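You operate a simulated robot arm through the tools that you are given. There is no shell and no other tool.

The job below is to be done with a simulated robot arm. You get a single attempt, and the scene is never put back.

JOB
Dry the wet gloves on the radiator rack, then turn the valve down to 2.
Fine: move the dry socks to the window sill first; valve at 4 while the gloves dry; they stay on the rack.
Where things are to end (x, y in the base frame): blue socks within 60 mm of [700, 630]; purple gloves within 60 mm of [760, 400].

The check looks at the end state, three seconds after you hand in, the way a careful person would. Anything else that was tipped, shoved, dropped, spilled or broken makes it a failure.

ROBOT AND FRAMES
A 7-joint arm with a three-finger gripper, fixed in place. Base frame: the origin is on the floor under the middle of its stand, x ahead of it, y to its left, z up. Units: mm, degrees, N and s.
It reaches about 1342 mm from its shoulder. Its first joint turns from -166.0 to 166.0 degrees. Payload 2.69 kg.
The tool frame sits at the grasp point between the pads (the TCP): z along the fingers, y along the line on which they close. The tips reach 30 mm beyond it. The gripper opens to 128 mm; its body begins 117 mm behind the TCP.
Orientation is that of the tool frame in the base frame, as [roll, pitch, yaw] about the fixed x, y, z axes, in that order (R = Rz(yaw) Ry(pitch) Rx(roll)). With the fingers straight down and closing along the base's y, the tool's x points along the base's -x, its y along +y and its z along -z.

CONTROLS
- The arm moves only by the tool servo_tool. Its argument "commands" is a list of rows, each a list of 7 numbers: the shift along the base's x, y, z in cm, then the turn, a rotation vector about the base's x, y, z in degrees, then the opening, from 0 (shut) to 1 (fully open). In form: [[x, y, z, ax, ay, az, gripper], ...]. A call has 1 to 20 rows; each row shifts and turns the commanded pose from where the row before left it. A row lasts 0.2 s, in which the tool goes at most 50 mm and 8.6 degrees; a call with a longer step from one row to the next is refused whole, and so is a gripper value outside its range. A pose out of reach is approached as far as the arm can. The call stops where the force on the tool passes 40 N (or 10 N more than at its start, if that is more) or the arm is blocked; 0.2 s more then pass. Each finger travels about 127 mm/s and halts on what it meets, pressing with about 39 N; the grip force reading is that of the motor and also rises with nothing between the fingers. The clock runs only during rows and for 0.2 s after the last one: add rows that do not move to give the fingers time. It gives the time, the measured TCP pose, the force on the tool (base axes), the opening and the grip force at its end, in the units of the frame above (readings bear some noise), with the torque about the TCP (base axes, N m) and any sound that the robot's microphone picked up, and new pictures: "views" is both (left out), scene, wrist or none.
- Cameras (640 x 400 px; columns grow to the right, rows downward): "scene" is fixed at [219.3, 650.7, 1260.6]; the picture's right is [-0.09, -1.00, 0.00], its down [-0.48, 0.04, -0.87] and it looks along [0.87, -0.08, -0.49] (base axes); focal length 214 px, centre (320, 200). "wrist" rides on the gripper at [58, 54, -131] in the tool frame; the picture's right is [-0.68, 0.74, 0.00], its down [-0.62, -0.57, -0.55] and it looks along [-0.40, -0.37, 0.84] (tool axes); focal length 234 px, centre (320, 200).
- move_column(by): moves the trunk up (or, below 0, down) by that many mm; the arm rides with it, the base frame stays. It gives what a move gives, with no picture.
- measure_at(camera, pixels): for up to 12 pixels [column, row] of the newest picture of that camera ("zoom" is the newest enlarged one), the place [x, y, z] in the base frame of the surface seen there, good to about 2 mm. The clock stands still meanwhile.
- zoom(camera, box): a new picture of the part [left, top, right, bottom] of that camera's present view, enlarged. The clock stands still meanwhile.
- hand_in(): hands the job in; it is judged then, once.

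Unless the task says otherwise, let go and move clear before handing in.

The tools are called after "Emit:" by a JSON object that holds its "fn" and its "kwargs". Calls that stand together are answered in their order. servo_tool: Moves the arm, as the interface text tells. Its arguments: {"type":"object","properties":{"commands":{"type":"array","items":{"type":"array","items":{"type":"number"}}},"views":{"type":"string","enum":["both","scene","wrist","none"]}},"required":["commands"]} The other tools are called the same way: move_column (by) moves the trunk up or down; measure_at (camera, pixels) gives the place of the surface under pixels of a picture; zoom (camera, box) takes an enlarged picture of a part of a camera's view; hand_in () hands the job in.

At the start:

```text
t: 0.0
eef_pos: [676.0, 340.0, 1228.7]
tcp_rot: [180.0, 0.1, 180.0]
contact_force: [-0.4, 0.1, -1.0]
wrist_torque: [0.02, -0.01, 0.04]
grip_width: 128.1
grip_force: 0.1
trunk travel left (down, up): [-150.0, 200.0]
```

scene: 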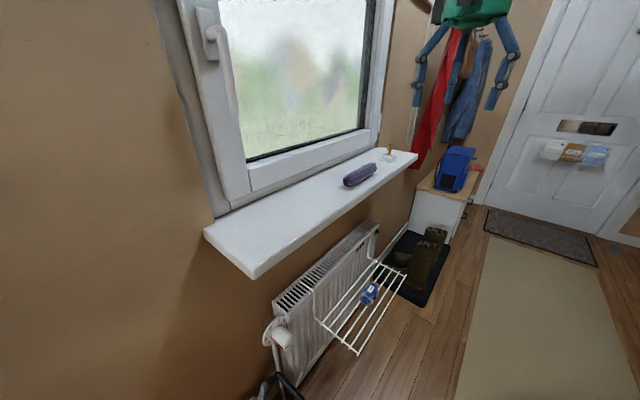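
wrist: 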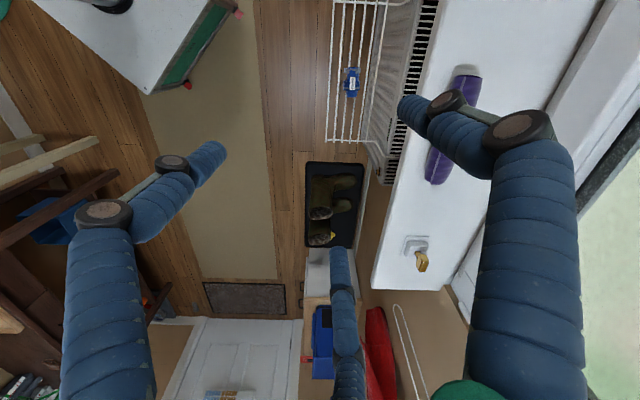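

The scene picture shows a small blue item on the rack at (369,294), a purple roll on the sill at (360,174), and the radiator valve near (280,332). I'll zoom in on each of these before moving.

Emit:
{"fn": "zoom", "kwargs": {"camera": "scene", "box": [300, 240, 420, 360]}}

Emit:
{"fn": "zoom", "kwargs": {"camera": "scene", "box": [320, 130, 430, 200]}}

Emit:
{"fn": "zoom", "kwargs": {"camera": "scene", "box": [240, 300, 320, 400]}}

Emit:
{"fn": "zoom", "kwargs": {"camera": "wrist", "box": [300, 0, 500, 200]}}

Emit:
{"fn": "measure_at", "kwargs": {"camera": "scene", "pixels": [[369, 294], [360, 174], [348, 181], [374, 166], [284, 335], [270, 325], [278, 345], [320, 320], [357, 352], [406, 275], [370, 262], [388, 155]]}}

```text
3.33 times, centred on (360, 300) of scene
```

zoom: 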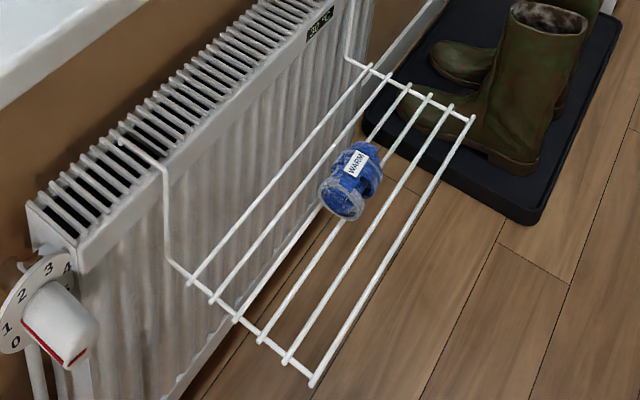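

```text
5.71 times, centred on (375, 165) of scene
```

zoom: 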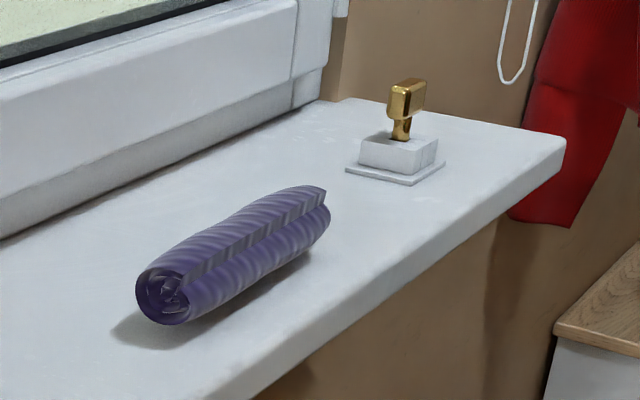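

```text
4.00 times, centred on (280, 350) of scene
```

zoom: 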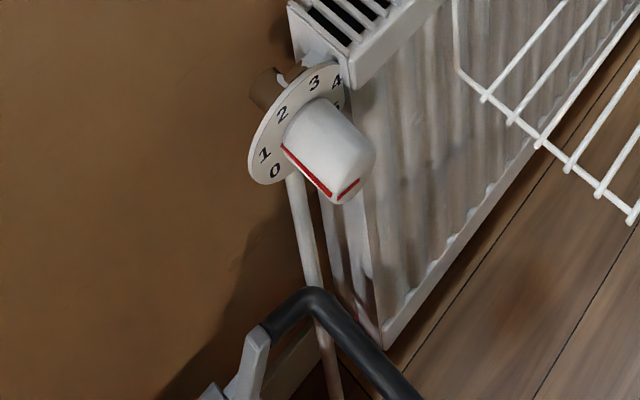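

```text
2.00 times, centred on (400, 100) of wrist
```

zoom: 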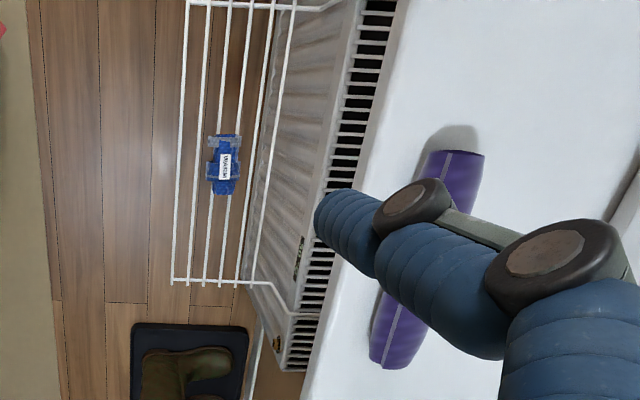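

```text
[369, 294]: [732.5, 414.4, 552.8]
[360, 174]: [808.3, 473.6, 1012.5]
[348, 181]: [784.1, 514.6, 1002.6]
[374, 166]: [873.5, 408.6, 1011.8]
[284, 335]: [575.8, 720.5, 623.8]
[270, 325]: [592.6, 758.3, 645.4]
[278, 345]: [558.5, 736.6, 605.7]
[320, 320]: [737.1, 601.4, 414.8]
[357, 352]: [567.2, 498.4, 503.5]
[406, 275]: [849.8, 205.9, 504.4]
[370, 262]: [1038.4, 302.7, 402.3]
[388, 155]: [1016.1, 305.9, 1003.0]
```

The zooms show the blue "WARM" roll (socks) on the rack, the purple roll (gloves) on the sill, and a numbered valve dial with a display on the radiator. Next I'll measure the geometry of the sill, rack and valve, and read the display.

Emit:
{"fn": "measure_at", "kwargs": {"camera": "scene", "pixels": [[205, 232], [252, 277], [418, 156], [300, 200], [330, 215], [250, 235], [235, 250], [270, 225], [384, 150], [345, 200], [290, 240], [380, 163]]}}

Emit:
{"fn": "zoom", "kwargs": {"camera": "scene", "box": [340, 225, 385, 270]}}

Emit:
{"fn": "zoom", "kwargs": {"camera": "scene", "box": [255, 305, 305, 355]}}

```text
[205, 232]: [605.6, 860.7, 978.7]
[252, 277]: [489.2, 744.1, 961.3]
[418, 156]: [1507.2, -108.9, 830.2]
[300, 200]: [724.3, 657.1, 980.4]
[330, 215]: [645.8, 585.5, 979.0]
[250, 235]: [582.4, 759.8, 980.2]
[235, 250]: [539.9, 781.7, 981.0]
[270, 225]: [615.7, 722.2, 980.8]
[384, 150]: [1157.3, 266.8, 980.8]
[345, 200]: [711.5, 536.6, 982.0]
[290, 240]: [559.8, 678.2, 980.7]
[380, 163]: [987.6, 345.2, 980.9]
```

```text
8.89 times, centred on (362, 248) of scene
```

zoom: 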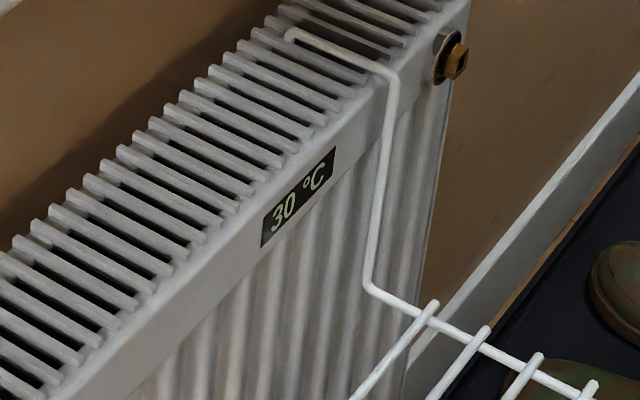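

```text
8.00 times, centred on (280, 330) of scene
```

zoom: 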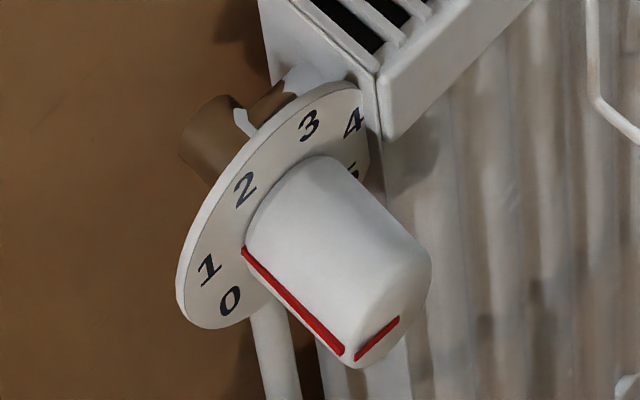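

The display reads 30 °C, and the red pointer sits between 1 and 2. I'll take a close look at the socks and measure their extent and the rack wires.

Emit:
{"fn": "zoom", "kwargs": {"camera": "scene", "box": [345, 270, 395, 320]}}

```text
8.00 times, centred on (370, 295) of scene
```

zoom: 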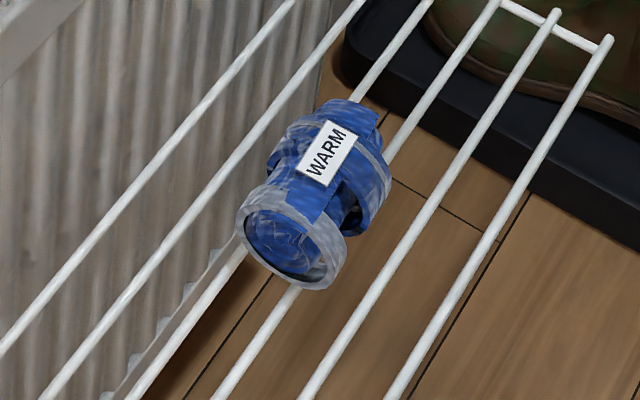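

Emit:
{"fn": "measure_at", "kwargs": {"camera": "zoom", "pixels": [[345, 105], [290, 150], [335, 155], [375, 200], [270, 195], [330, 265], [265, 240], [380, 120], [270, 315], [320, 385], [220, 270], [130, 270]]}}

Emit:
{"fn": "measure_at", "kwargs": {"camera": "zoom", "pixels": [[605, 40], [395, 390], [555, 15], [310, 390], [340, 330], [225, 390], [500, 5], [430, 5], [355, 5], [60, 380], [5, 350], [290, 5]]}}

```text
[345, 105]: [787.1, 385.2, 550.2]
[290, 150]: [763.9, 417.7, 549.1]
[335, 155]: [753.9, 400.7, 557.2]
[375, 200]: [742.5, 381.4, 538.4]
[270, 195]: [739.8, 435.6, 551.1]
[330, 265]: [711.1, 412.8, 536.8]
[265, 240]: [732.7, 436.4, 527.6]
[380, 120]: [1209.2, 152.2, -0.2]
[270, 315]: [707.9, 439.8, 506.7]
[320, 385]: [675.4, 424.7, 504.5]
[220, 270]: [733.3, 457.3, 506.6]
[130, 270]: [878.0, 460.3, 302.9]
```

```text
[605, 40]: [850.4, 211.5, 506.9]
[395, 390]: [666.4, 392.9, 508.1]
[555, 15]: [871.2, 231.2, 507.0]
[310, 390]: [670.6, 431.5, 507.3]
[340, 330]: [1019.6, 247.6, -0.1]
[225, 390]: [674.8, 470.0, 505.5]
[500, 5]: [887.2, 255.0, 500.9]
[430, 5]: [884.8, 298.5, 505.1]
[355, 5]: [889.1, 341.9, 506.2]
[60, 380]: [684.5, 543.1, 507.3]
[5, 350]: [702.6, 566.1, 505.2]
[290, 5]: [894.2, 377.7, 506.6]
```

The socks lie along the rack wires (axis about (0.71,-0.70)) at roughly (752,408,532), with wires every 30 mm at z≈507. Before planning the grasp, I'll close the fingers in free air to see how the three of them converge.

Emit:
{"fn": "servo_tool", "kwargs": {"commands": [[0, 0, 0, 0, 0, 0, 0.4], [0, 0, 0, 0, 0, 0, 0.4], [0, 0, 0, 0, 0, 0, 0.4]], "views": "wrist"}}

Emit:
{"fn": "servo_tool", "kwargs": {"commands": [[0, 0, 0, 0, 0, 0, 0], [0, 0, 0, 0, 0, 0, 0], [0, 0, 0, 0, 0, 0, 0]], "views": "both"}}

```text
t: 0.8
eef_pos: [687.0, 340.1, 1220.1]
tcp_rot: [180.0, -0.6, 179.9]
contact_force: [0.1, 0.4, -0.2]
wrist_torque: [-0.04, 0.03, -0.05]
grip_width: 51.5
grip_force: 0.0
trunk travel left (down, up): [-150.0, 200.0]
```

wrist: 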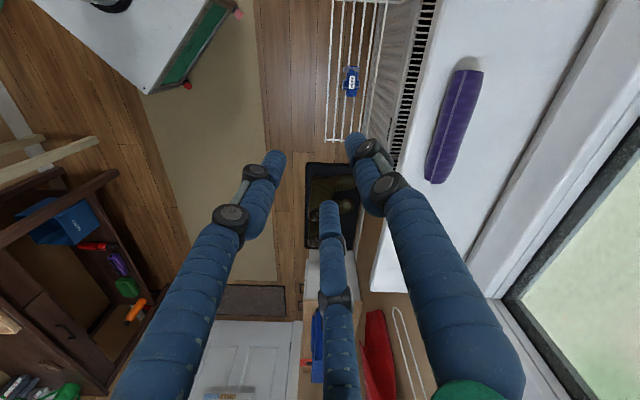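

```text
t: 1.6
eef_pos: [685.3, 339.5, 1221.1]
tcp_rot: [-180.0, -0.5, -180.0]
contact_force: [0.3, 0.6, 1.0]
wrist_torque: [0.04, -0.01, 0.03]
grip_width: 2.1
grip_force: 30.9
trunk travel left (down, up): [-150.0, 200.0]
```

scene: 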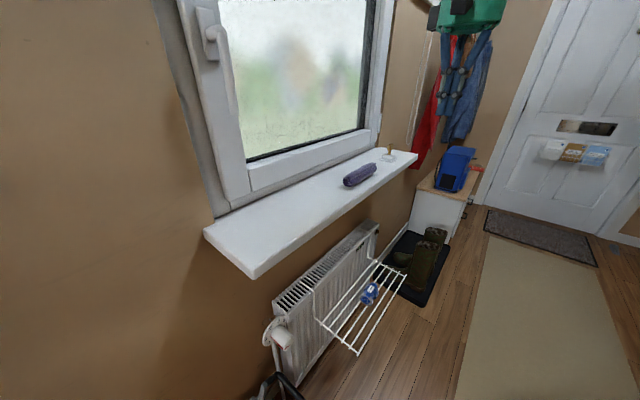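
wrist: 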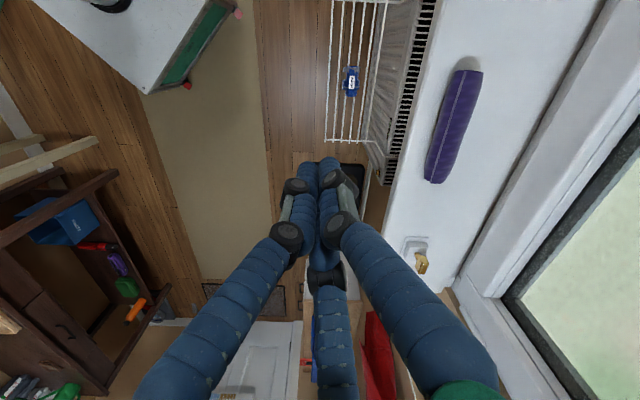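

The fingers close radially like a three-jaw chuck: one from +y and two from -y/±x. Now I'll zoom in on the gloves and socks in the wrist view and measure their outlines.

Emit:
{"fn": "zoom", "kwargs": {"camera": "wrist", "box": [400, 50, 500, 200]}}

Emit:
{"fn": "measure_at", "kwargs": {"camera": "wrist", "pixels": [[458, 72], [479, 75], [468, 74], [428, 177], [446, 182], [437, 179], [462, 90], [445, 150], [453, 120], [442, 120], [464, 122], [453, 105]]}}

Emit:
{"fn": "measure_at", "kwargs": {"camera": "wrist", "pixels": [[349, 67], [357, 68], [345, 93], [356, 96], [350, 80], [345, 75], [358, 80], [351, 72], [350, 95], [440, 10], [420, 60], [400, 150]]}}

```text
2.67 times, centred on (450, 125) of wrist
```

zoom: 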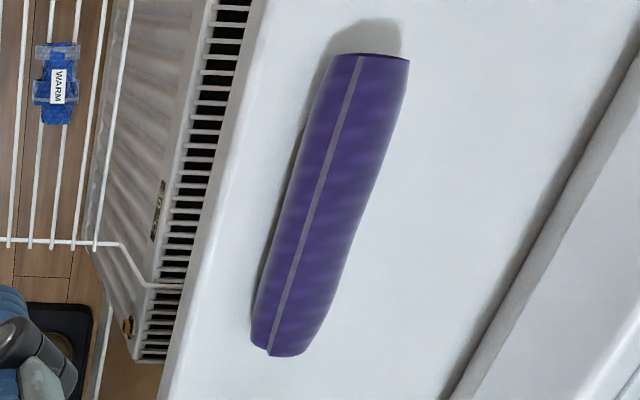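

```text
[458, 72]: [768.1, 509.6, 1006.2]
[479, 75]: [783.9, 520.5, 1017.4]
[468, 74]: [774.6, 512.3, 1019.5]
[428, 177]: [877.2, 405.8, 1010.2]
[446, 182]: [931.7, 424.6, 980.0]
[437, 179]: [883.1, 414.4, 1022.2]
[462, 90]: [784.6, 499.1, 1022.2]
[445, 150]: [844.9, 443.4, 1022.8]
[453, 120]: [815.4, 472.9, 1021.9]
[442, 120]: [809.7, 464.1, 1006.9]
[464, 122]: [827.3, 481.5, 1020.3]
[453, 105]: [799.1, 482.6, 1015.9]
```

```text
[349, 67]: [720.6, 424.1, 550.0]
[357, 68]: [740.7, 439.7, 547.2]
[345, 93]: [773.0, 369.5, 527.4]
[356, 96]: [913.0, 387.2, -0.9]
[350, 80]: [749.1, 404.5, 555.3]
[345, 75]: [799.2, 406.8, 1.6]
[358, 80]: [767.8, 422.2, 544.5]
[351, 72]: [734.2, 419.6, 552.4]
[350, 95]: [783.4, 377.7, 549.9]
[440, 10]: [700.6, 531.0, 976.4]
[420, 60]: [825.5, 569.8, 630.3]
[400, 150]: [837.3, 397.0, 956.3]
```

The gloves run from (774,514) to about (888,410) with their top at z≈1022. The socks run from (730,431) to (781,381) with their top at z≈555. Next I'll check the surroundings for obstacles: the black handle at scene (280,385), the valve, the sill edge and the boots.

Emit:
{"fn": "measure_at", "kwargs": {"camera": "scene", "pixels": [[285, 380], [265, 385], [300, 398], [270, 325], [288, 338], [262, 335], [283, 320], [275, 305], [340, 265], [315, 290], [330, 325], [252, 283]]}}

Emit:
{"fn": "measure_at", "kwargs": {"camera": "wrist", "pixels": [[170, 50], [110, 5], [60, 170], [60, 230], [215, 10], [420, 260], [340, 170], [400, 10], [365, 5], [332, 5], [560, 50], [300, 100]]}}

Emit:
{"fn": "zoom", "kwargs": {"camera": "scene", "box": [230, 340, 350, 400]}}

```text
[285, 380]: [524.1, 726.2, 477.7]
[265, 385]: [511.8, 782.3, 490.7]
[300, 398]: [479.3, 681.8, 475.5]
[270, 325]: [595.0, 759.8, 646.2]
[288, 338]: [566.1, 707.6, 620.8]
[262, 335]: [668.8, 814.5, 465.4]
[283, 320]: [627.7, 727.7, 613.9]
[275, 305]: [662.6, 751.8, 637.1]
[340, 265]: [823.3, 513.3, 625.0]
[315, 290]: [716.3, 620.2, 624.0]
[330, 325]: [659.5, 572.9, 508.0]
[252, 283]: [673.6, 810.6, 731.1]
```

```text
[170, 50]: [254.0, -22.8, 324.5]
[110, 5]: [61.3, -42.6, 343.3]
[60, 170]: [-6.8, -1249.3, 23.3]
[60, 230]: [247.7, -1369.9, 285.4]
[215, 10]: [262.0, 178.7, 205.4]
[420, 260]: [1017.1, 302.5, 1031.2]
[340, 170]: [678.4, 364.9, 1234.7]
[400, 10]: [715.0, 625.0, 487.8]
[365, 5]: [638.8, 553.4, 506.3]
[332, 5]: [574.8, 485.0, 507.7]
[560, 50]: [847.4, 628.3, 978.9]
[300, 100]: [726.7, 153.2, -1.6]
```

```text
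5.33 times, centred on (290, 370) of scene
```

zoom: 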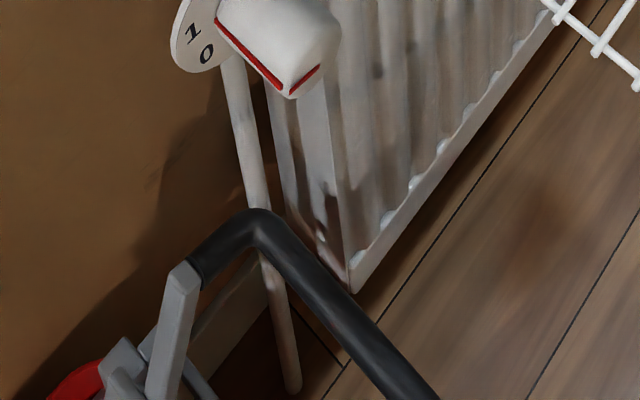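

The handle of the item below the valve tops out near z≈490, and the valve is at z≈625, so that is clear. I'll rotate the tool so its y lies along the wires (finger C toward the near end) and tilt it 15° away from the sill, while still high up.

Emit:
{"fn": "servo_tool", "kwargs": {"commands": [[0, 0, 0, 0, 0, 7.583, 0.7], [0, 0, 0, 0, 0, 7.583, 0.7], [0, 0, 0, 0, 0, 7.583, 0.7], [0, 0, 0, 0, 0, 7.583, 0.7], [0, 0, 0, 0, 0, 7.583, 0.7], [0, 0, 0, 0, 0, 7.583, 0.7], [0, 0, 0, 5.35, -5.26, 0, 0.7], [0, 0, 0, 5.35, -5.26, 0, 0.7], [0, 0, 0, 0, 0, 0, 0.7]], "views": "both"}}

```text
t: 3.6
eef_pos: [686.8, 339.2, 1220.3]
tcp_rot: [-180.0, 14.7, -134.4]
contact_force: [-1.0, 0.1, 1.2]
wrist_torque: [0.06, -0.03, 0.0]
grip_width: 89.5
grip_force: 0.0
trunk travel left (down, up): [-150.0, 200.0]
```

scene: 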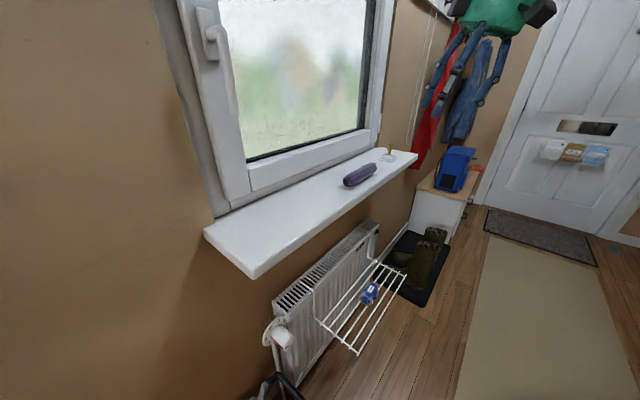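
wrist: 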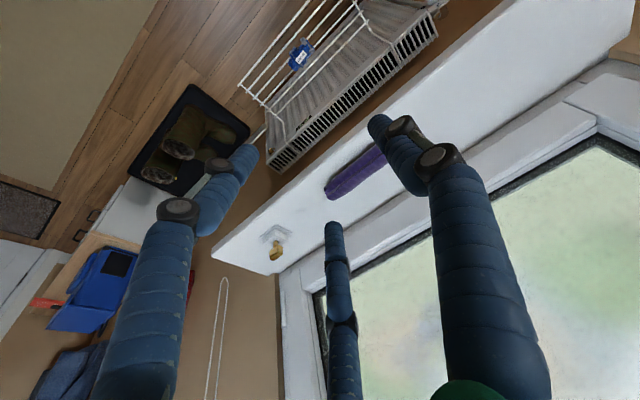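

The tool is now tilted 14.7° with yaw -134.4°, as intended, and the sill is clear. I'll descend on the room side (d≈722) to about z=700.

Emit:
{"fn": "servo_tool", "kwargs": {"commands": [[0, 0, -4.5, 0, 0, 0, 0.7], [0, 0, -4.5, 0, 0, 0, 0.7], [0, 0, -4.5, 0, 0, 0, 0.7], [0, 0, -4.5, 0, 0, 0, 0.7], [0, 0, -4.5, 0, 0, 0, 0.7], [0, 0, -4.5, 0, 0, 0, 0.7], [0, 0, -4.5, 0, 0, 0, 0.7], [0, 0, -4.5, 0, 0, 0, 0.7], [0, 0, -4.5, 0, 0, 0, 0.7], [0, 0, -4.5, 0, 0, 0, 0.7], [0, 0, -4.5, 0, 0, 0, 0.7], [0, 0, 0, 0, 0, 0, 0.7]], "views": "both"}}

```text
t: 6.2
eef_pos: [686.4, 340.8, 725.4]
tcp_rot: [180.0, 14.6, -134.6]
contact_force: [0.6, -0.1, -1.0]
wrist_torque: [-0.02, 0.03, 0.03]
grip_width: 89.9
grip_force: 0.0
trunk travel left (down, up): [-150.0, 200.0]
```

scene: 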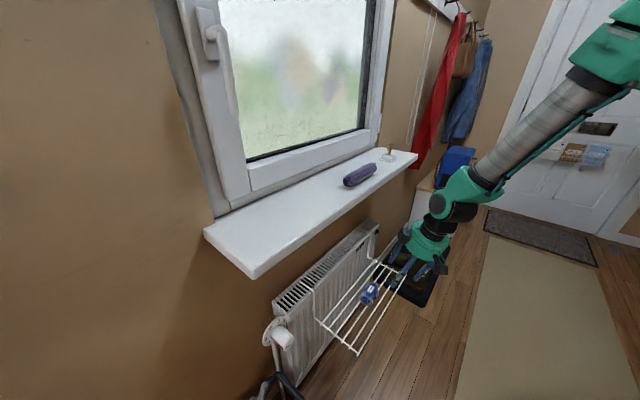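
wrist: 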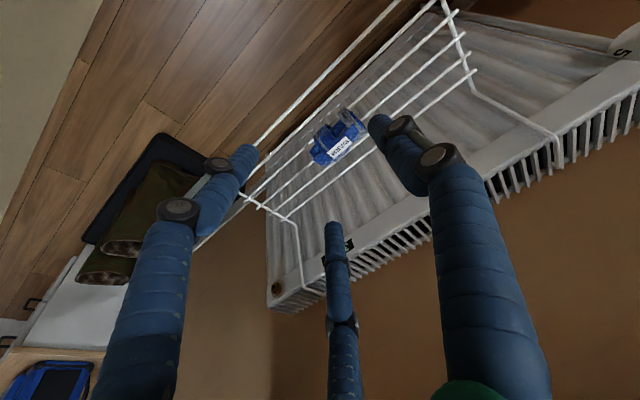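

The wrist camera now has a clear view of the socks at (338,137). I'll measure them precisely from here.

Emit:
{"fn": "zoom", "kwargs": {"camera": "wrist", "box": [290, 90, 390, 180]}}

Emit:
{"fn": "measure_at", "kwargs": {"camera": "wrist", "pixels": [[338, 137], [343, 146], [352, 112], [358, 118], [352, 125], [318, 143], [322, 156], [328, 163], [365, 132], [315, 152], [337, 115], [345, 158]]}}

```text
4.44 times, centred on (340, 135) of wrist
```

zoom: 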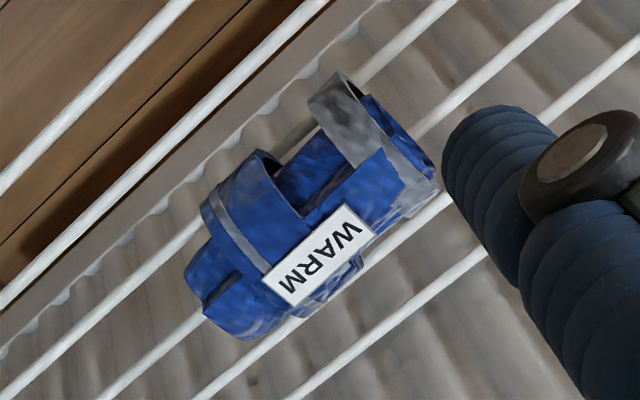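

```text
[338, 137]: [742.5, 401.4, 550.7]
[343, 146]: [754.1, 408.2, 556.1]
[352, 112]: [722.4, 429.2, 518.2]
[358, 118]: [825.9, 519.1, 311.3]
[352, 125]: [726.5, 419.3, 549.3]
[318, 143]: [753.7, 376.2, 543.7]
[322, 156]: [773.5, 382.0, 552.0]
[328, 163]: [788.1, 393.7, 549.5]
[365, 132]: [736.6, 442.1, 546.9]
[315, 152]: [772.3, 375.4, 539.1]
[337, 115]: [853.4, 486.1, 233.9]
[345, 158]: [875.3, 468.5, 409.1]
```

The socks are centred near (754.5,408), about 80 mm long and 55 mm wide. I'll move to a pre-grasp point 80 mm back along the tool axis with the fingers opened a little wider.

Emit:
{"fn": "servo_tool", "kwargs": {"commands": [[1.65, 1.6, -3.17, 0, 0, 0, 0.8], [1.65, 1.6, -3.17, 0, 0, 0, 0.8], [1.65, 1.6, -3.17, 0, 0, 0, 0.8], [0, 0, 0, 0, 0, 0, 0.8]], "views": "both"}}

```text
t: 7.2
eef_pos: [737.8, 389.6, 628.6]
tcp_rot: [179.9, 14.4, -134.6]
contact_force: [1.0, 0.4, -0.5]
wrist_torque: [-0.02, 0.0, -0.02]
grip_width: 102.4
grip_force: 0.0
trunk travel left (down, up): [-150.0, 200.0]
```

scene: 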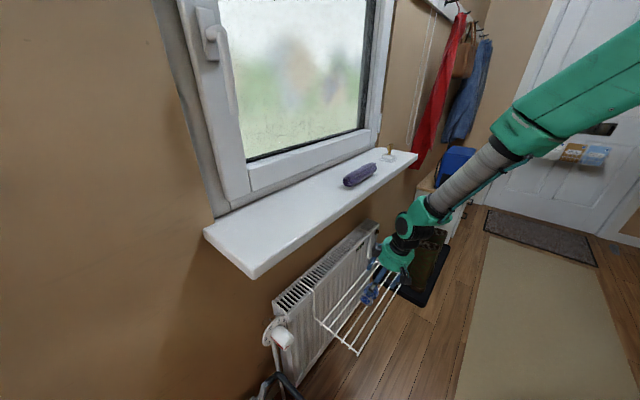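
wrist: 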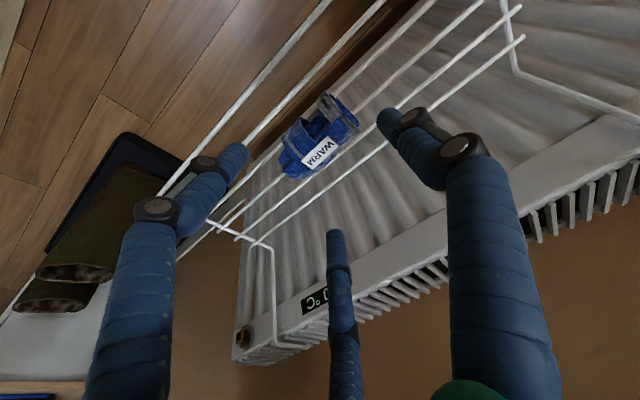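

The socks at (318,140) sit between the three fingertips along the approach line. I'll descend most of the way and look again.

Emit:
{"fn": "servo_tool", "kwargs": {"commands": [[0.31, 0.35, -1.9, 0, 0, 0, 0.8], [0.31, 0.35, -1.9, 0, 0, 0, 0.8], [0.31, 0.35, -1.9, 0, 0, 0, 0.8], [0, 0, 0, 0, 0, 0, 0.8]], "views": "both"}}

Emit:
{"fn": "zoom", "kwargs": {"camera": "scene", "box": [335, 215, 435, 325]}}

```text
t: 8.2
eef_pos: [747.0, 398.3, 573.2]
tcp_rot: [179.9, 14.5, -134.4]
contact_force: [0.1, -1.0, -0.5]
wrist_torque: [0.02, -0.01, -0.04]
grip_width: 102.4
grip_force: 0.1
trunk travel left (down, up): [-150.0, 200.0]
```

scene: 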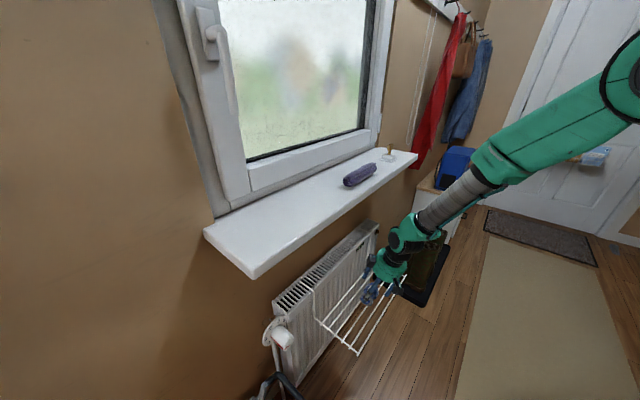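
wrist: 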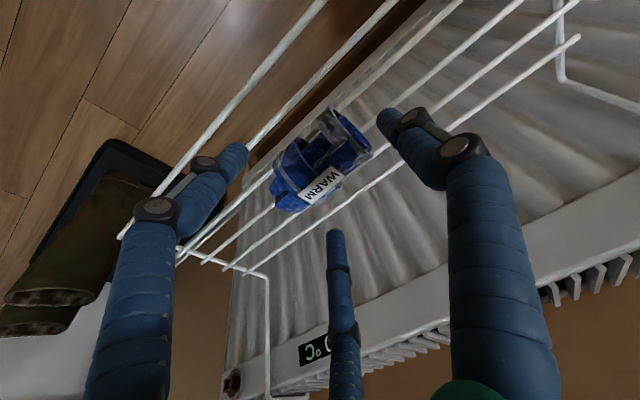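

```text
3.64 times, centred on (385, 270) of scene
```

zoom: 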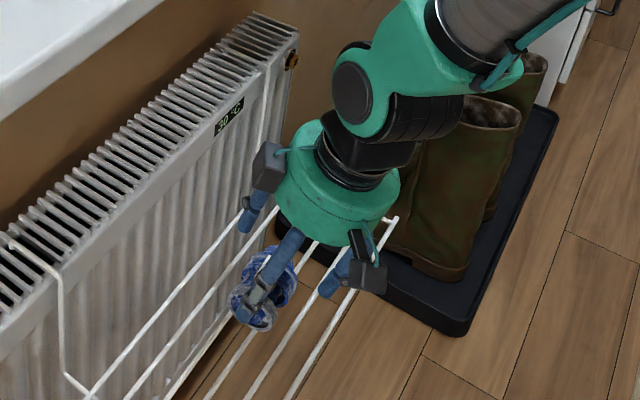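

Everything is clear and aligned, with finger C off the near end and A/B astride. I'll descend the last 20 mm and close gently.

Emit:
{"fn": "servo_tool", "kwargs": {"commands": [[0.17, 0.25, -1.0, 0, 0, 0, 0.8], [0.17, 0.25, -1.0, 0, 0, 0, 0.8], [0, 0, 0, 0, 0, 0, 0.8]], "views": "both"}}

Emit:
{"fn": "zoom", "kwargs": {"camera": "scene", "box": [345, 255, 405, 315]}}

Emit:
{"fn": "zoom", "kwargs": {"camera": "wrist", "box": [200, 80, 440, 280]}}

```text
t: 9.0
eef_pos: [748.3, 403.1, 554.0]
tcp_rot: [-179.9, 14.4, -134.5]
contact_force: [0.6, 0.3, -0.6]
wrist_torque: [-0.02, 0.01, -0.01]
grip_width: 102.3
grip_force: 0.1
trunk travel left (down, up): [-150.0, 200.0]
```

scene: 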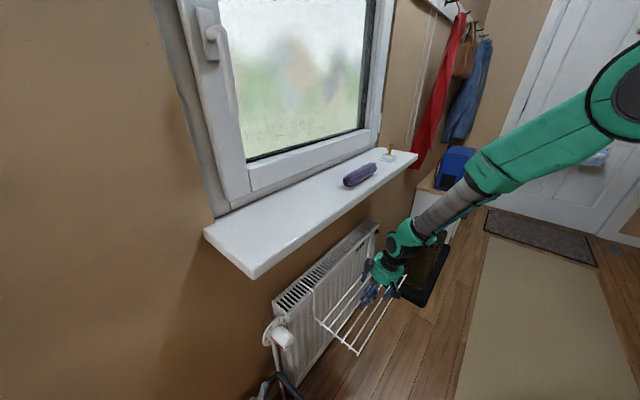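
wrist: 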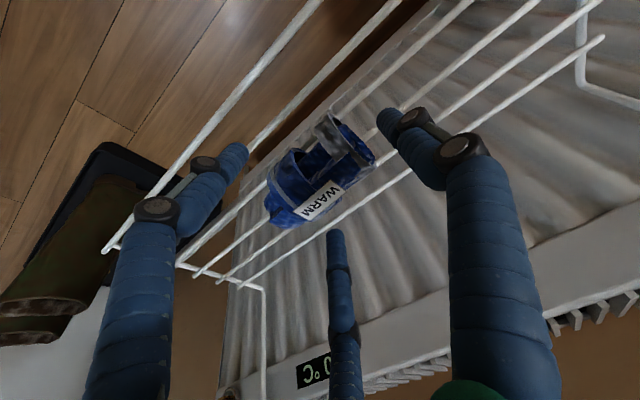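

```text
6.67 times, centred on (375, 285) of scene
```

zoom: 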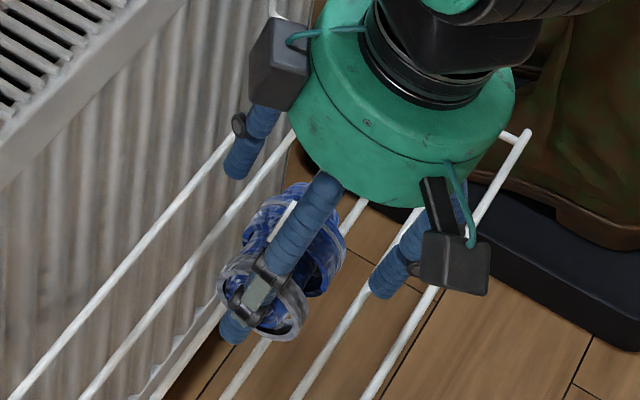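

```text
2.00 times, centred on (320, 180) of wrist
```

zoom: 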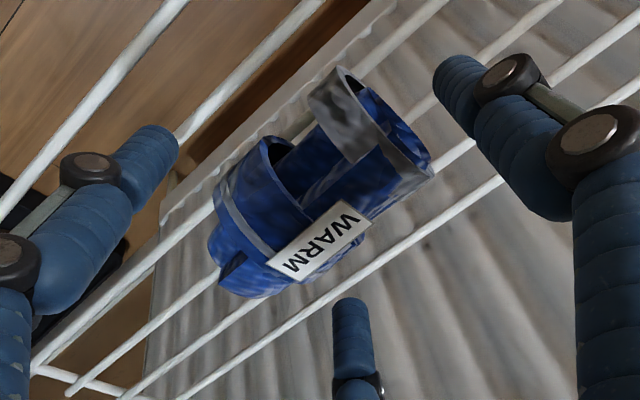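

The fingers straddle the socks and there is no contact force. Closing now.

Emit:
{"fn": "servo_tool", "kwargs": {"commands": [[0, 0, 0, 0, 0, 0, 0.5], [0, 0, 0, 0, 0, 0, 0.3], [0, 0, 0, 0, 0, 0, 0.2], [0, 0, 0, 0, 0, 0, 0.2], [0, 0, 0, 0, 0, 0, 0.2]], "views": "both"}}

Emit:
{"fn": "zoom", "kwargs": {"camera": "scene", "box": [345, 255, 405, 315]}}

Emit:
{"fn": "zoom", "kwargs": {"camera": "wrist", "box": [200, 80, 440, 280]}}

```text
t: 10.2
eef_pos: [747.8, 403.0, 554.9]
tcp_rot: [-180.0, 14.5, -134.4]
contact_force: [-0.4, 0.8, 0.2]
wrist_torque: [0.03, 0.03, 0.0]
grip_width: 58.8
grip_force: 39.0
trunk travel left (down, up): [-150.0, 200.0]
```

scene: 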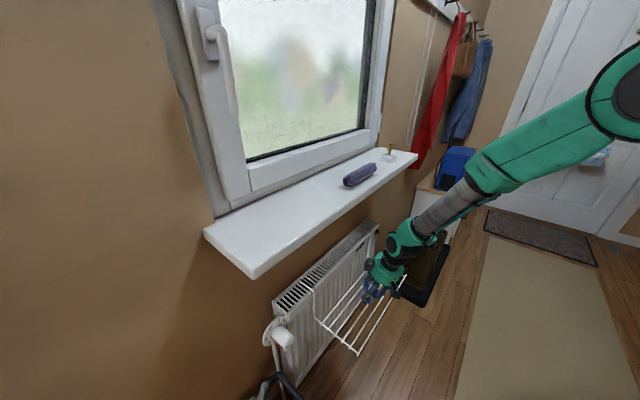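
wrist: 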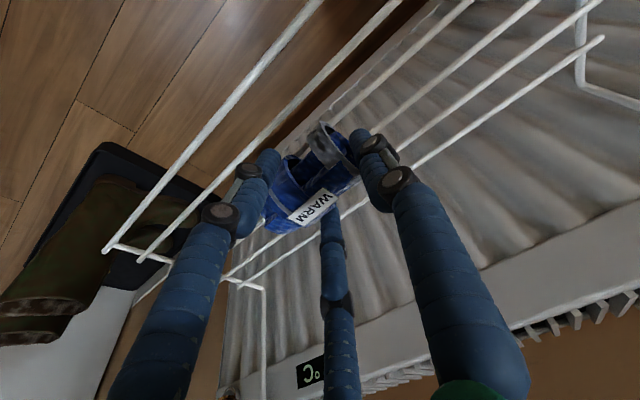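

```text
6.67 times, centred on (375, 285) of scene
```

zoom: 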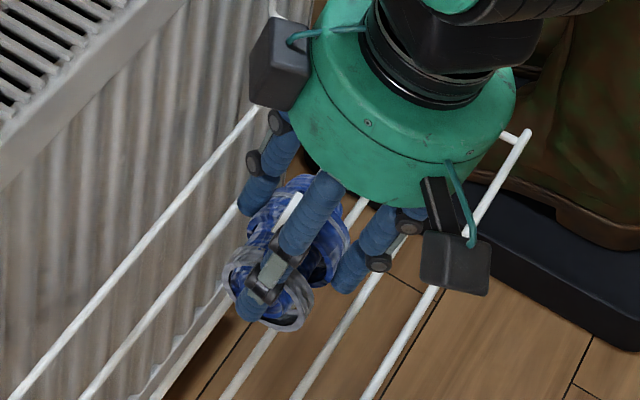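

```text
2.00 times, centred on (320, 180) of wrist
```

zoom: 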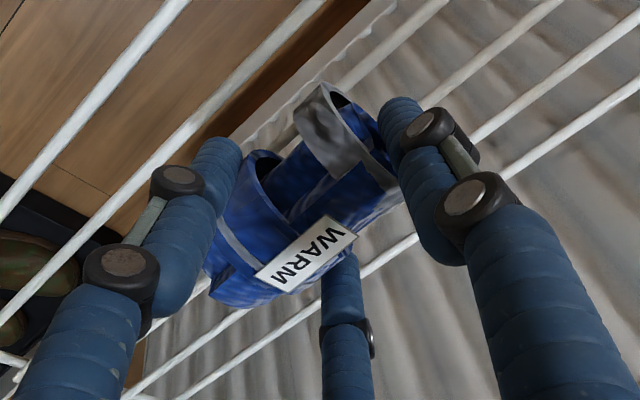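

The grip settled at 58.8 mm and 39 N, with all three fingers on the socks. I'll lift slowly back along the tool axis and check that they come along.

Emit:
{"fn": "servo_tool", "kwargs": {"commands": [[-0.18, -0.18, 1.0, 0, 0, 0, 0.2], [-0.36, -0.36, 2.0, 0, 0, 0, 0.2], [-0.54, -0.54, 3.0, 0, 0, 0, 0.2], [-0.54, -0.54, 3.0, 0, 0, 0, 0.2], [0, 0, 0, 0, 0, 0, 0.2]], "views": "both"}}

Emit:
{"fn": "zoom", "kwargs": {"camera": "wrist", "box": [200, 80, 440, 280]}}

```text
t: 11.4
eef_pos: [735.2, 386.5, 644.7]
tcp_rot: [-179.9, 14.4, -134.5]
contact_force: [0.2, 0.2, 1.1]
wrist_torque: [-0.01, 0.0, 0.05]
grip_width: 25.6
grip_force: 0.0
trunk travel left (down, up): [-150.0, 200.0]
```

scene: 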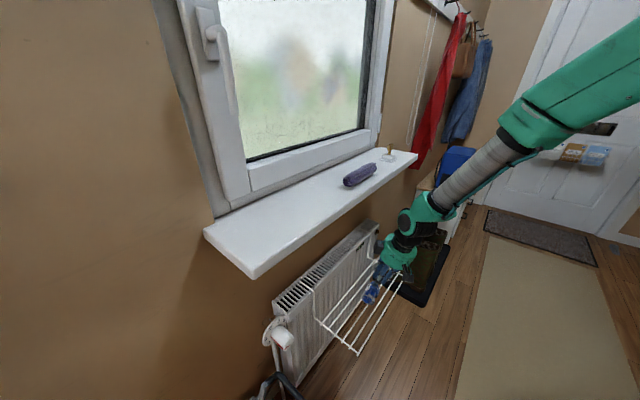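
wrist: 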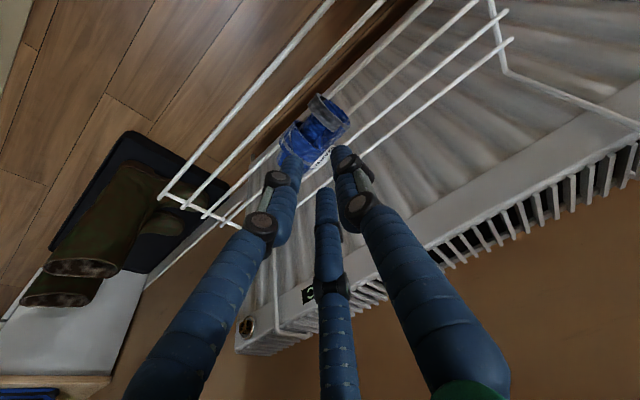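

```text
2.00 times, centred on (320, 180) of wrist
```

zoom: 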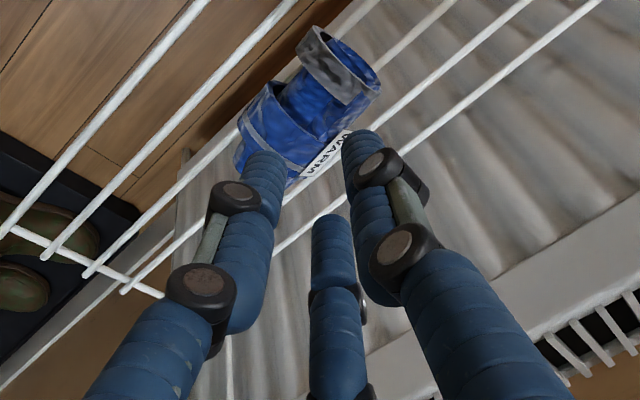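

The socks slipped out: the fingers were on their upper half and squeezed past. The socks are still on the rack, at wrist (315,135). I'll reopen, bring the tool upright so all three tips can go equally deep, and re-measure.

Emit:
{"fn": "servo_tool", "kwargs": {"commands": [[0, 0, 1.0, -5.3, 5.21, 0, 0.8], [0, 0, 0, -5.0, 4.9, 0, 0.8], [0, 0, 0, 0, 0, 0, 0.8], [0, 0, 0, 0, 0, 0, 0.8]], "views": "both"}}

Emit:
{"fn": "zoom", "kwargs": {"camera": "wrist", "box": [270, 80, 390, 200]}}

```text
t: 12.4
eef_pos: [733.9, 388.6, 653.6]
tcp_rot: [-179.9, 0.1, -134.5]
contact_force: [0.0, 0.2, -0.1]
wrist_torque: [0.0, -0.02, 0.0]
grip_width: 102.3
grip_force: 0.0
trunk travel left (down, up): [-150.0, 200.0]
```

scene: 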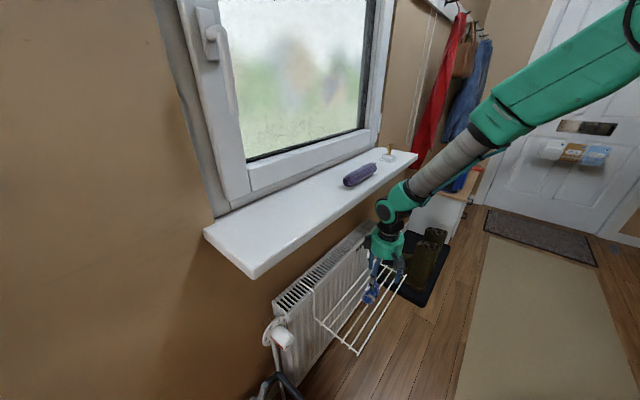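
wrist: 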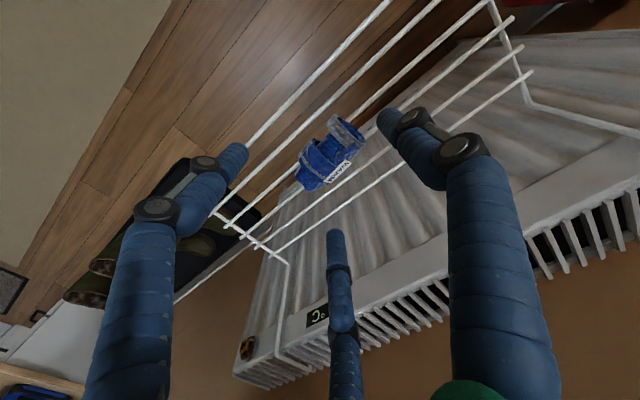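

```text
3.33 times, centred on (330, 140) of wrist
```

zoom: 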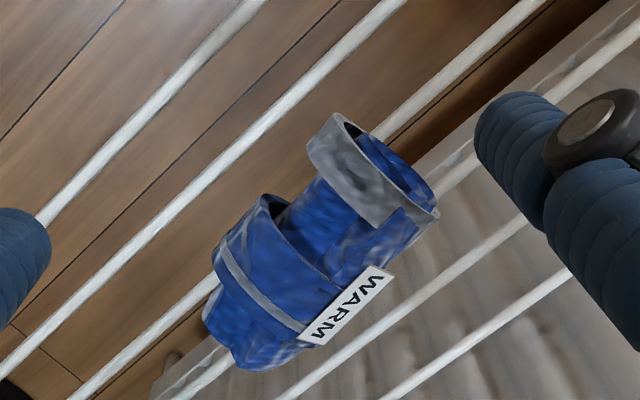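

Emit:
{"fn": "measure_at", "kwargs": {"camera": "zoom", "pixels": [[335, 125], [320, 155], [425, 215], [400, 230], [435, 205], [225, 290], [215, 315], [240, 365], [290, 355], [260, 210], [310, 250], [340, 310]]}}

Emit:
{"fn": "measure_at", "kwargs": {"camera": "zoom", "pixels": [[360, 180], [250, 310], [290, 250], [375, 210], [215, 260], [305, 330], [150, 235], [200, 300], [330, 350], [480, 265], [280, 150], [450, 70]]}}

```text
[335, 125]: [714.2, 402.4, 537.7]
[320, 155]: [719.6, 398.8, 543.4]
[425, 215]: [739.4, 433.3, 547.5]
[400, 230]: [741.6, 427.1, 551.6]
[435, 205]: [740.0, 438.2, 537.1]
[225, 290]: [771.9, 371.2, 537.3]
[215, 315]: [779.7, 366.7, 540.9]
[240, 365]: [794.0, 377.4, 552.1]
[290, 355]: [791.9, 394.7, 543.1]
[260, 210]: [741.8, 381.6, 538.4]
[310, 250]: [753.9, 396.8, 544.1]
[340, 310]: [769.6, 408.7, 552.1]
```

```text
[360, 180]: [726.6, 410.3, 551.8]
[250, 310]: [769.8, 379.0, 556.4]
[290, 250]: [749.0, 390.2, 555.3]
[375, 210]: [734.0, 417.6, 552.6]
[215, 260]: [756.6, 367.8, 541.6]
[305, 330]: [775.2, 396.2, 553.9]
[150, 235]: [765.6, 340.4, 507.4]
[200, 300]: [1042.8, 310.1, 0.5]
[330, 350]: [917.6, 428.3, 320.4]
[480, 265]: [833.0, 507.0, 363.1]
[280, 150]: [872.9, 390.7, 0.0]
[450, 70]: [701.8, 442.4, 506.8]
```

The socks are now centred near (756,398), with a top of z≈556 and ends at s=220 and 301. I'll go straight down to TCP z≈541 this time, so the tips sit just above the wires and below the socks' widest part.

Emit:
{"fn": "servo_tool", "kwargs": {"commands": [[1.1, 0.47, -2.7, 0, 0, 0, 0.8], [1.1, 0.47, -2.7, 0, 0, 0, 0.8], [0, 0, -2.0, 0, 0, 0, 0.8], [0, 0, -2.0, 0, 0, 0, 0.8], [0, 0, 0, 0, 0, 0, 0.8]], "views": "both"}}

Emit:
{"fn": "zoom", "kwargs": {"camera": "wrist", "box": [220, 80, 420, 260]}}

Emit:
{"fn": "zoom", "kwargs": {"camera": "scene", "box": [345, 255, 405, 315]}}

```text
t: 13.6
eef_pos: [755.5, 397.2, 559.3]
tcp_rot: [-180.0, 0.2, -134.4]
contact_force: [0.3, -0.8, -0.1]
wrist_torque: [-0.01, 0.02, 0.0]
grip_width: 102.3
grip_force: 0.1
trunk travel left (down, up): [-150.0, 200.0]
```

scene: 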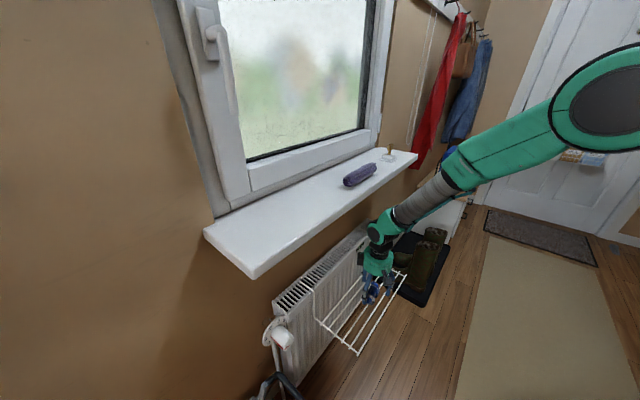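
wrist: 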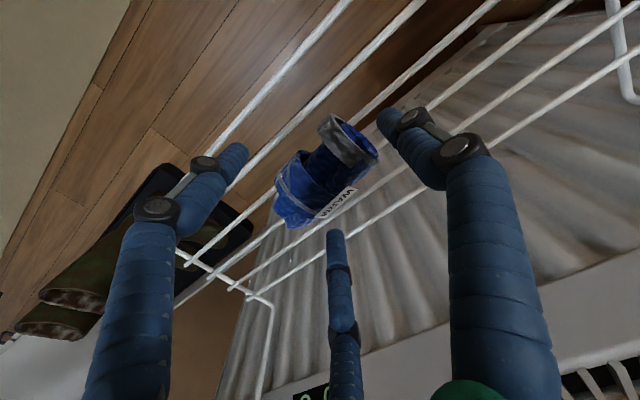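

```text
2.22 times, centred on (320, 170) of wrist
```

zoom: 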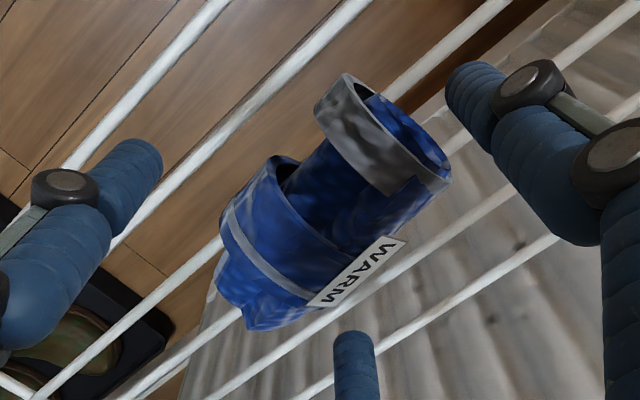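

```text
6.67 times, centred on (375, 285) of scene
```

zoom: 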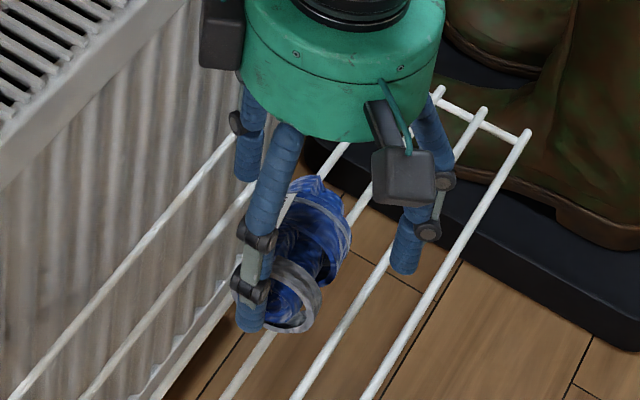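

The alignment looks good: C is off the near end and A/B are astride. I'll descend to z≈541 and close with full force.

Emit:
{"fn": "servo_tool", "kwargs": {"commands": [[0, 0, -0.9, 0, 0, 0, 0.8], [0, 0, -0.9, 0, 0, 0, 0.8], [0, 0, 0, 0, 0, 0, 0.8]], "views": "wrist"}}

Emit:
{"fn": "servo_tool", "kwargs": {"commands": [[0, 0, 0, 0, 0, 0, 0.6], [0, 0, 0, 0, 0, 0, 0.4], [0, 0, 0, 0, 0, 0, 0.2], [0, 0, 0, 0, 0, 0, 0.2], [0, 0, 0, 0, 0, 0, 0.2]], "views": "both"}}

Emit:
{"fn": "zoom", "kwargs": {"camera": "wrist", "box": [220, 80, 420, 260]}}

Emit:
{"fn": "zoom", "kwargs": {"camera": "scene", "box": [345, 255, 405, 315]}}

```text
t: 14.4
eef_pos: [755.6, 397.2, 541.2]
tcp_rot: [-179.9, 0.1, -134.6]
contact_force: [0.5, -0.6, -0.3]
wrist_torque: [-0.02, 0.01, 0.02]
grip_width: 102.4
grip_force: 0.2
trunk travel left (down, up): [-150.0, 200.0]
```

wrist: 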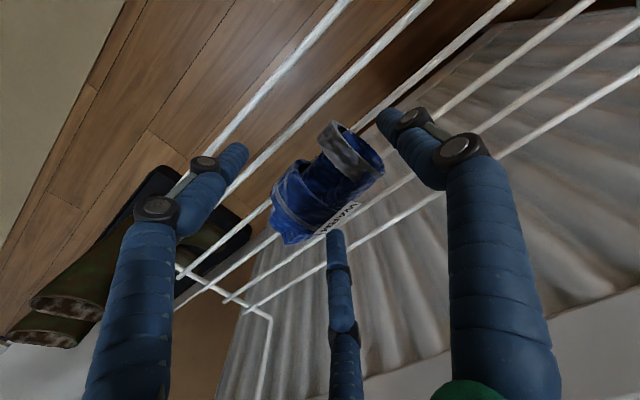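

```text
t: 15.6
eef_pos: [755.7, 397.8, 541.2]
tcp_rot: [-179.9, 0.1, -134.5]
contact_force: [-0.2, 0.1, 1.4]
wrist_torque: [0.06, 0.04, 0.04]
grip_width: 57.9
grip_force: 38.9
trunk travel left (down, up): [-150.0, 200.0]
```

scene: 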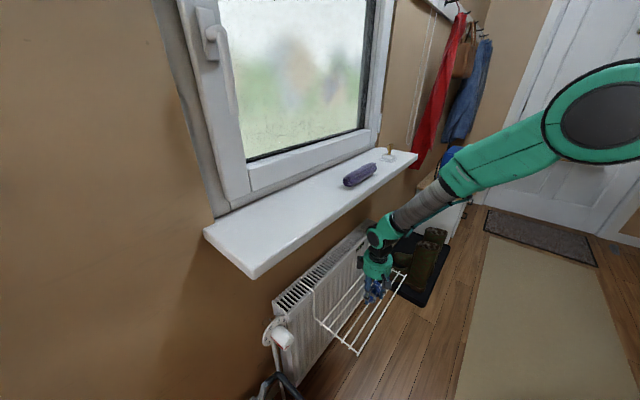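
wrist: 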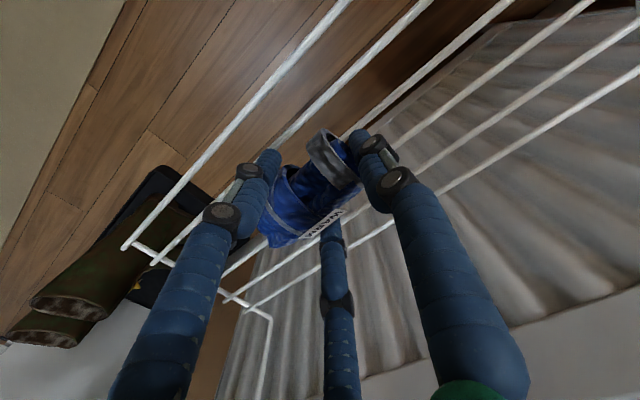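

```text
2.22 times, centred on (320, 170) of wrist
```

zoom: 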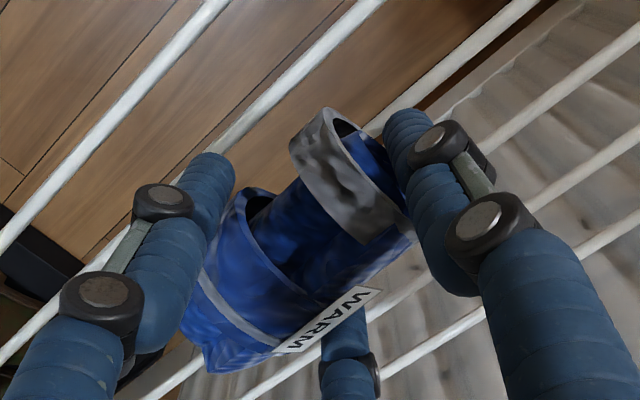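

```text
6.67 times, centred on (375, 285) of scene
```

zoom: 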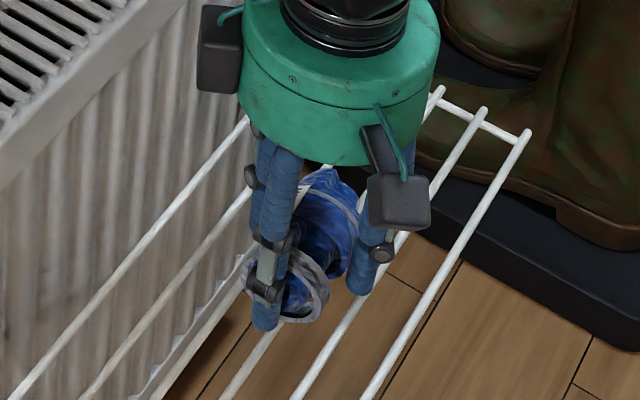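

The grip is at 57.9 mm and 39 N. I'll lift very slowly by 15 mm and check the width before going further.

Emit:
{"fn": "servo_tool", "kwargs": {"commands": [[0, 0, 0.3, 0, 0, 0, 0.2], [0, 0, 0.4, 0, 0, 0, 0.2], [0, 0, 0.4, 0, 0, 0, 0.2], [0, 0, 0.4, 0, 0, 0, 0.2], [0, 0, 0.5, 0, 0, 0, 0.2], [0, 0, 0, 0, 0, 0, 0.2]], "views": "both"}}

Emit:
{"fn": "zoom", "kwargs": {"camera": "wrist", "box": [220, 80, 420, 260]}}

Emit:
{"fn": "zoom", "kwargs": {"camera": "scene", "box": [345, 255, 405, 315]}}

```text
t: 17.0
eef_pos: [754.0, 396.2, 561.9]
tcp_rot: [179.9, 0.0, -134.5]
contact_force: [-0.6, -0.8, 0.1]
wrist_torque: [0.0, 0.04, 0.0]
grip_width: 57.5
grip_force: 39.1
trunk travel left (down, up): [-150.0, 200.0]
```

scene: 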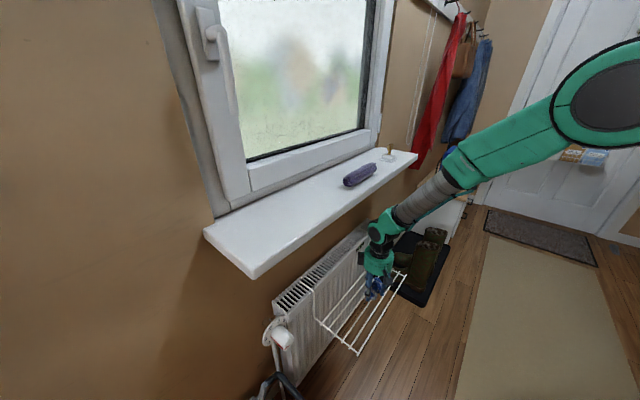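
wrist: 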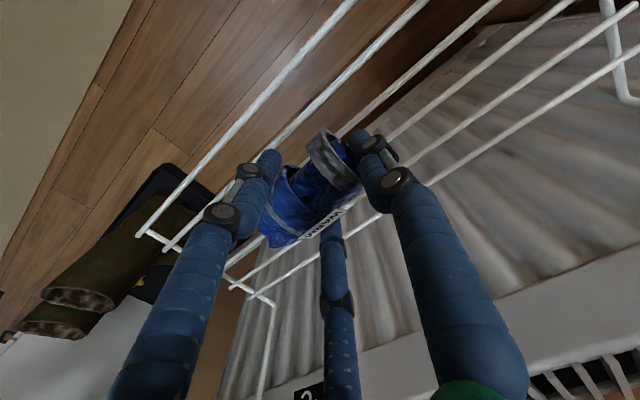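

```text
2.22 times, centred on (320, 170) of wrist
```

zoom: 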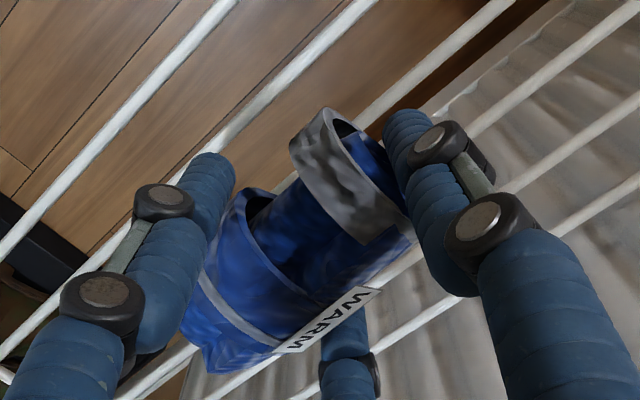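

```text
6.67 times, centred on (375, 285) of scene
```

zoom: 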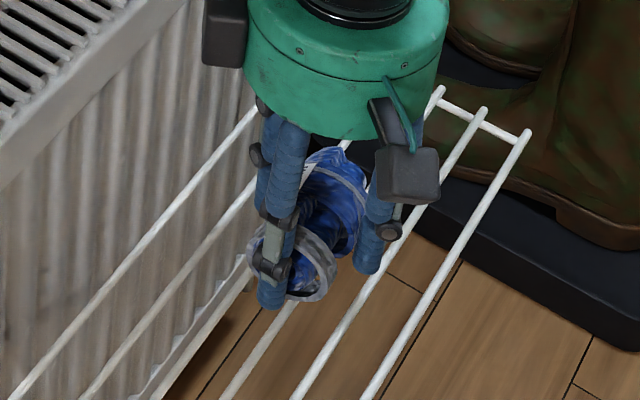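

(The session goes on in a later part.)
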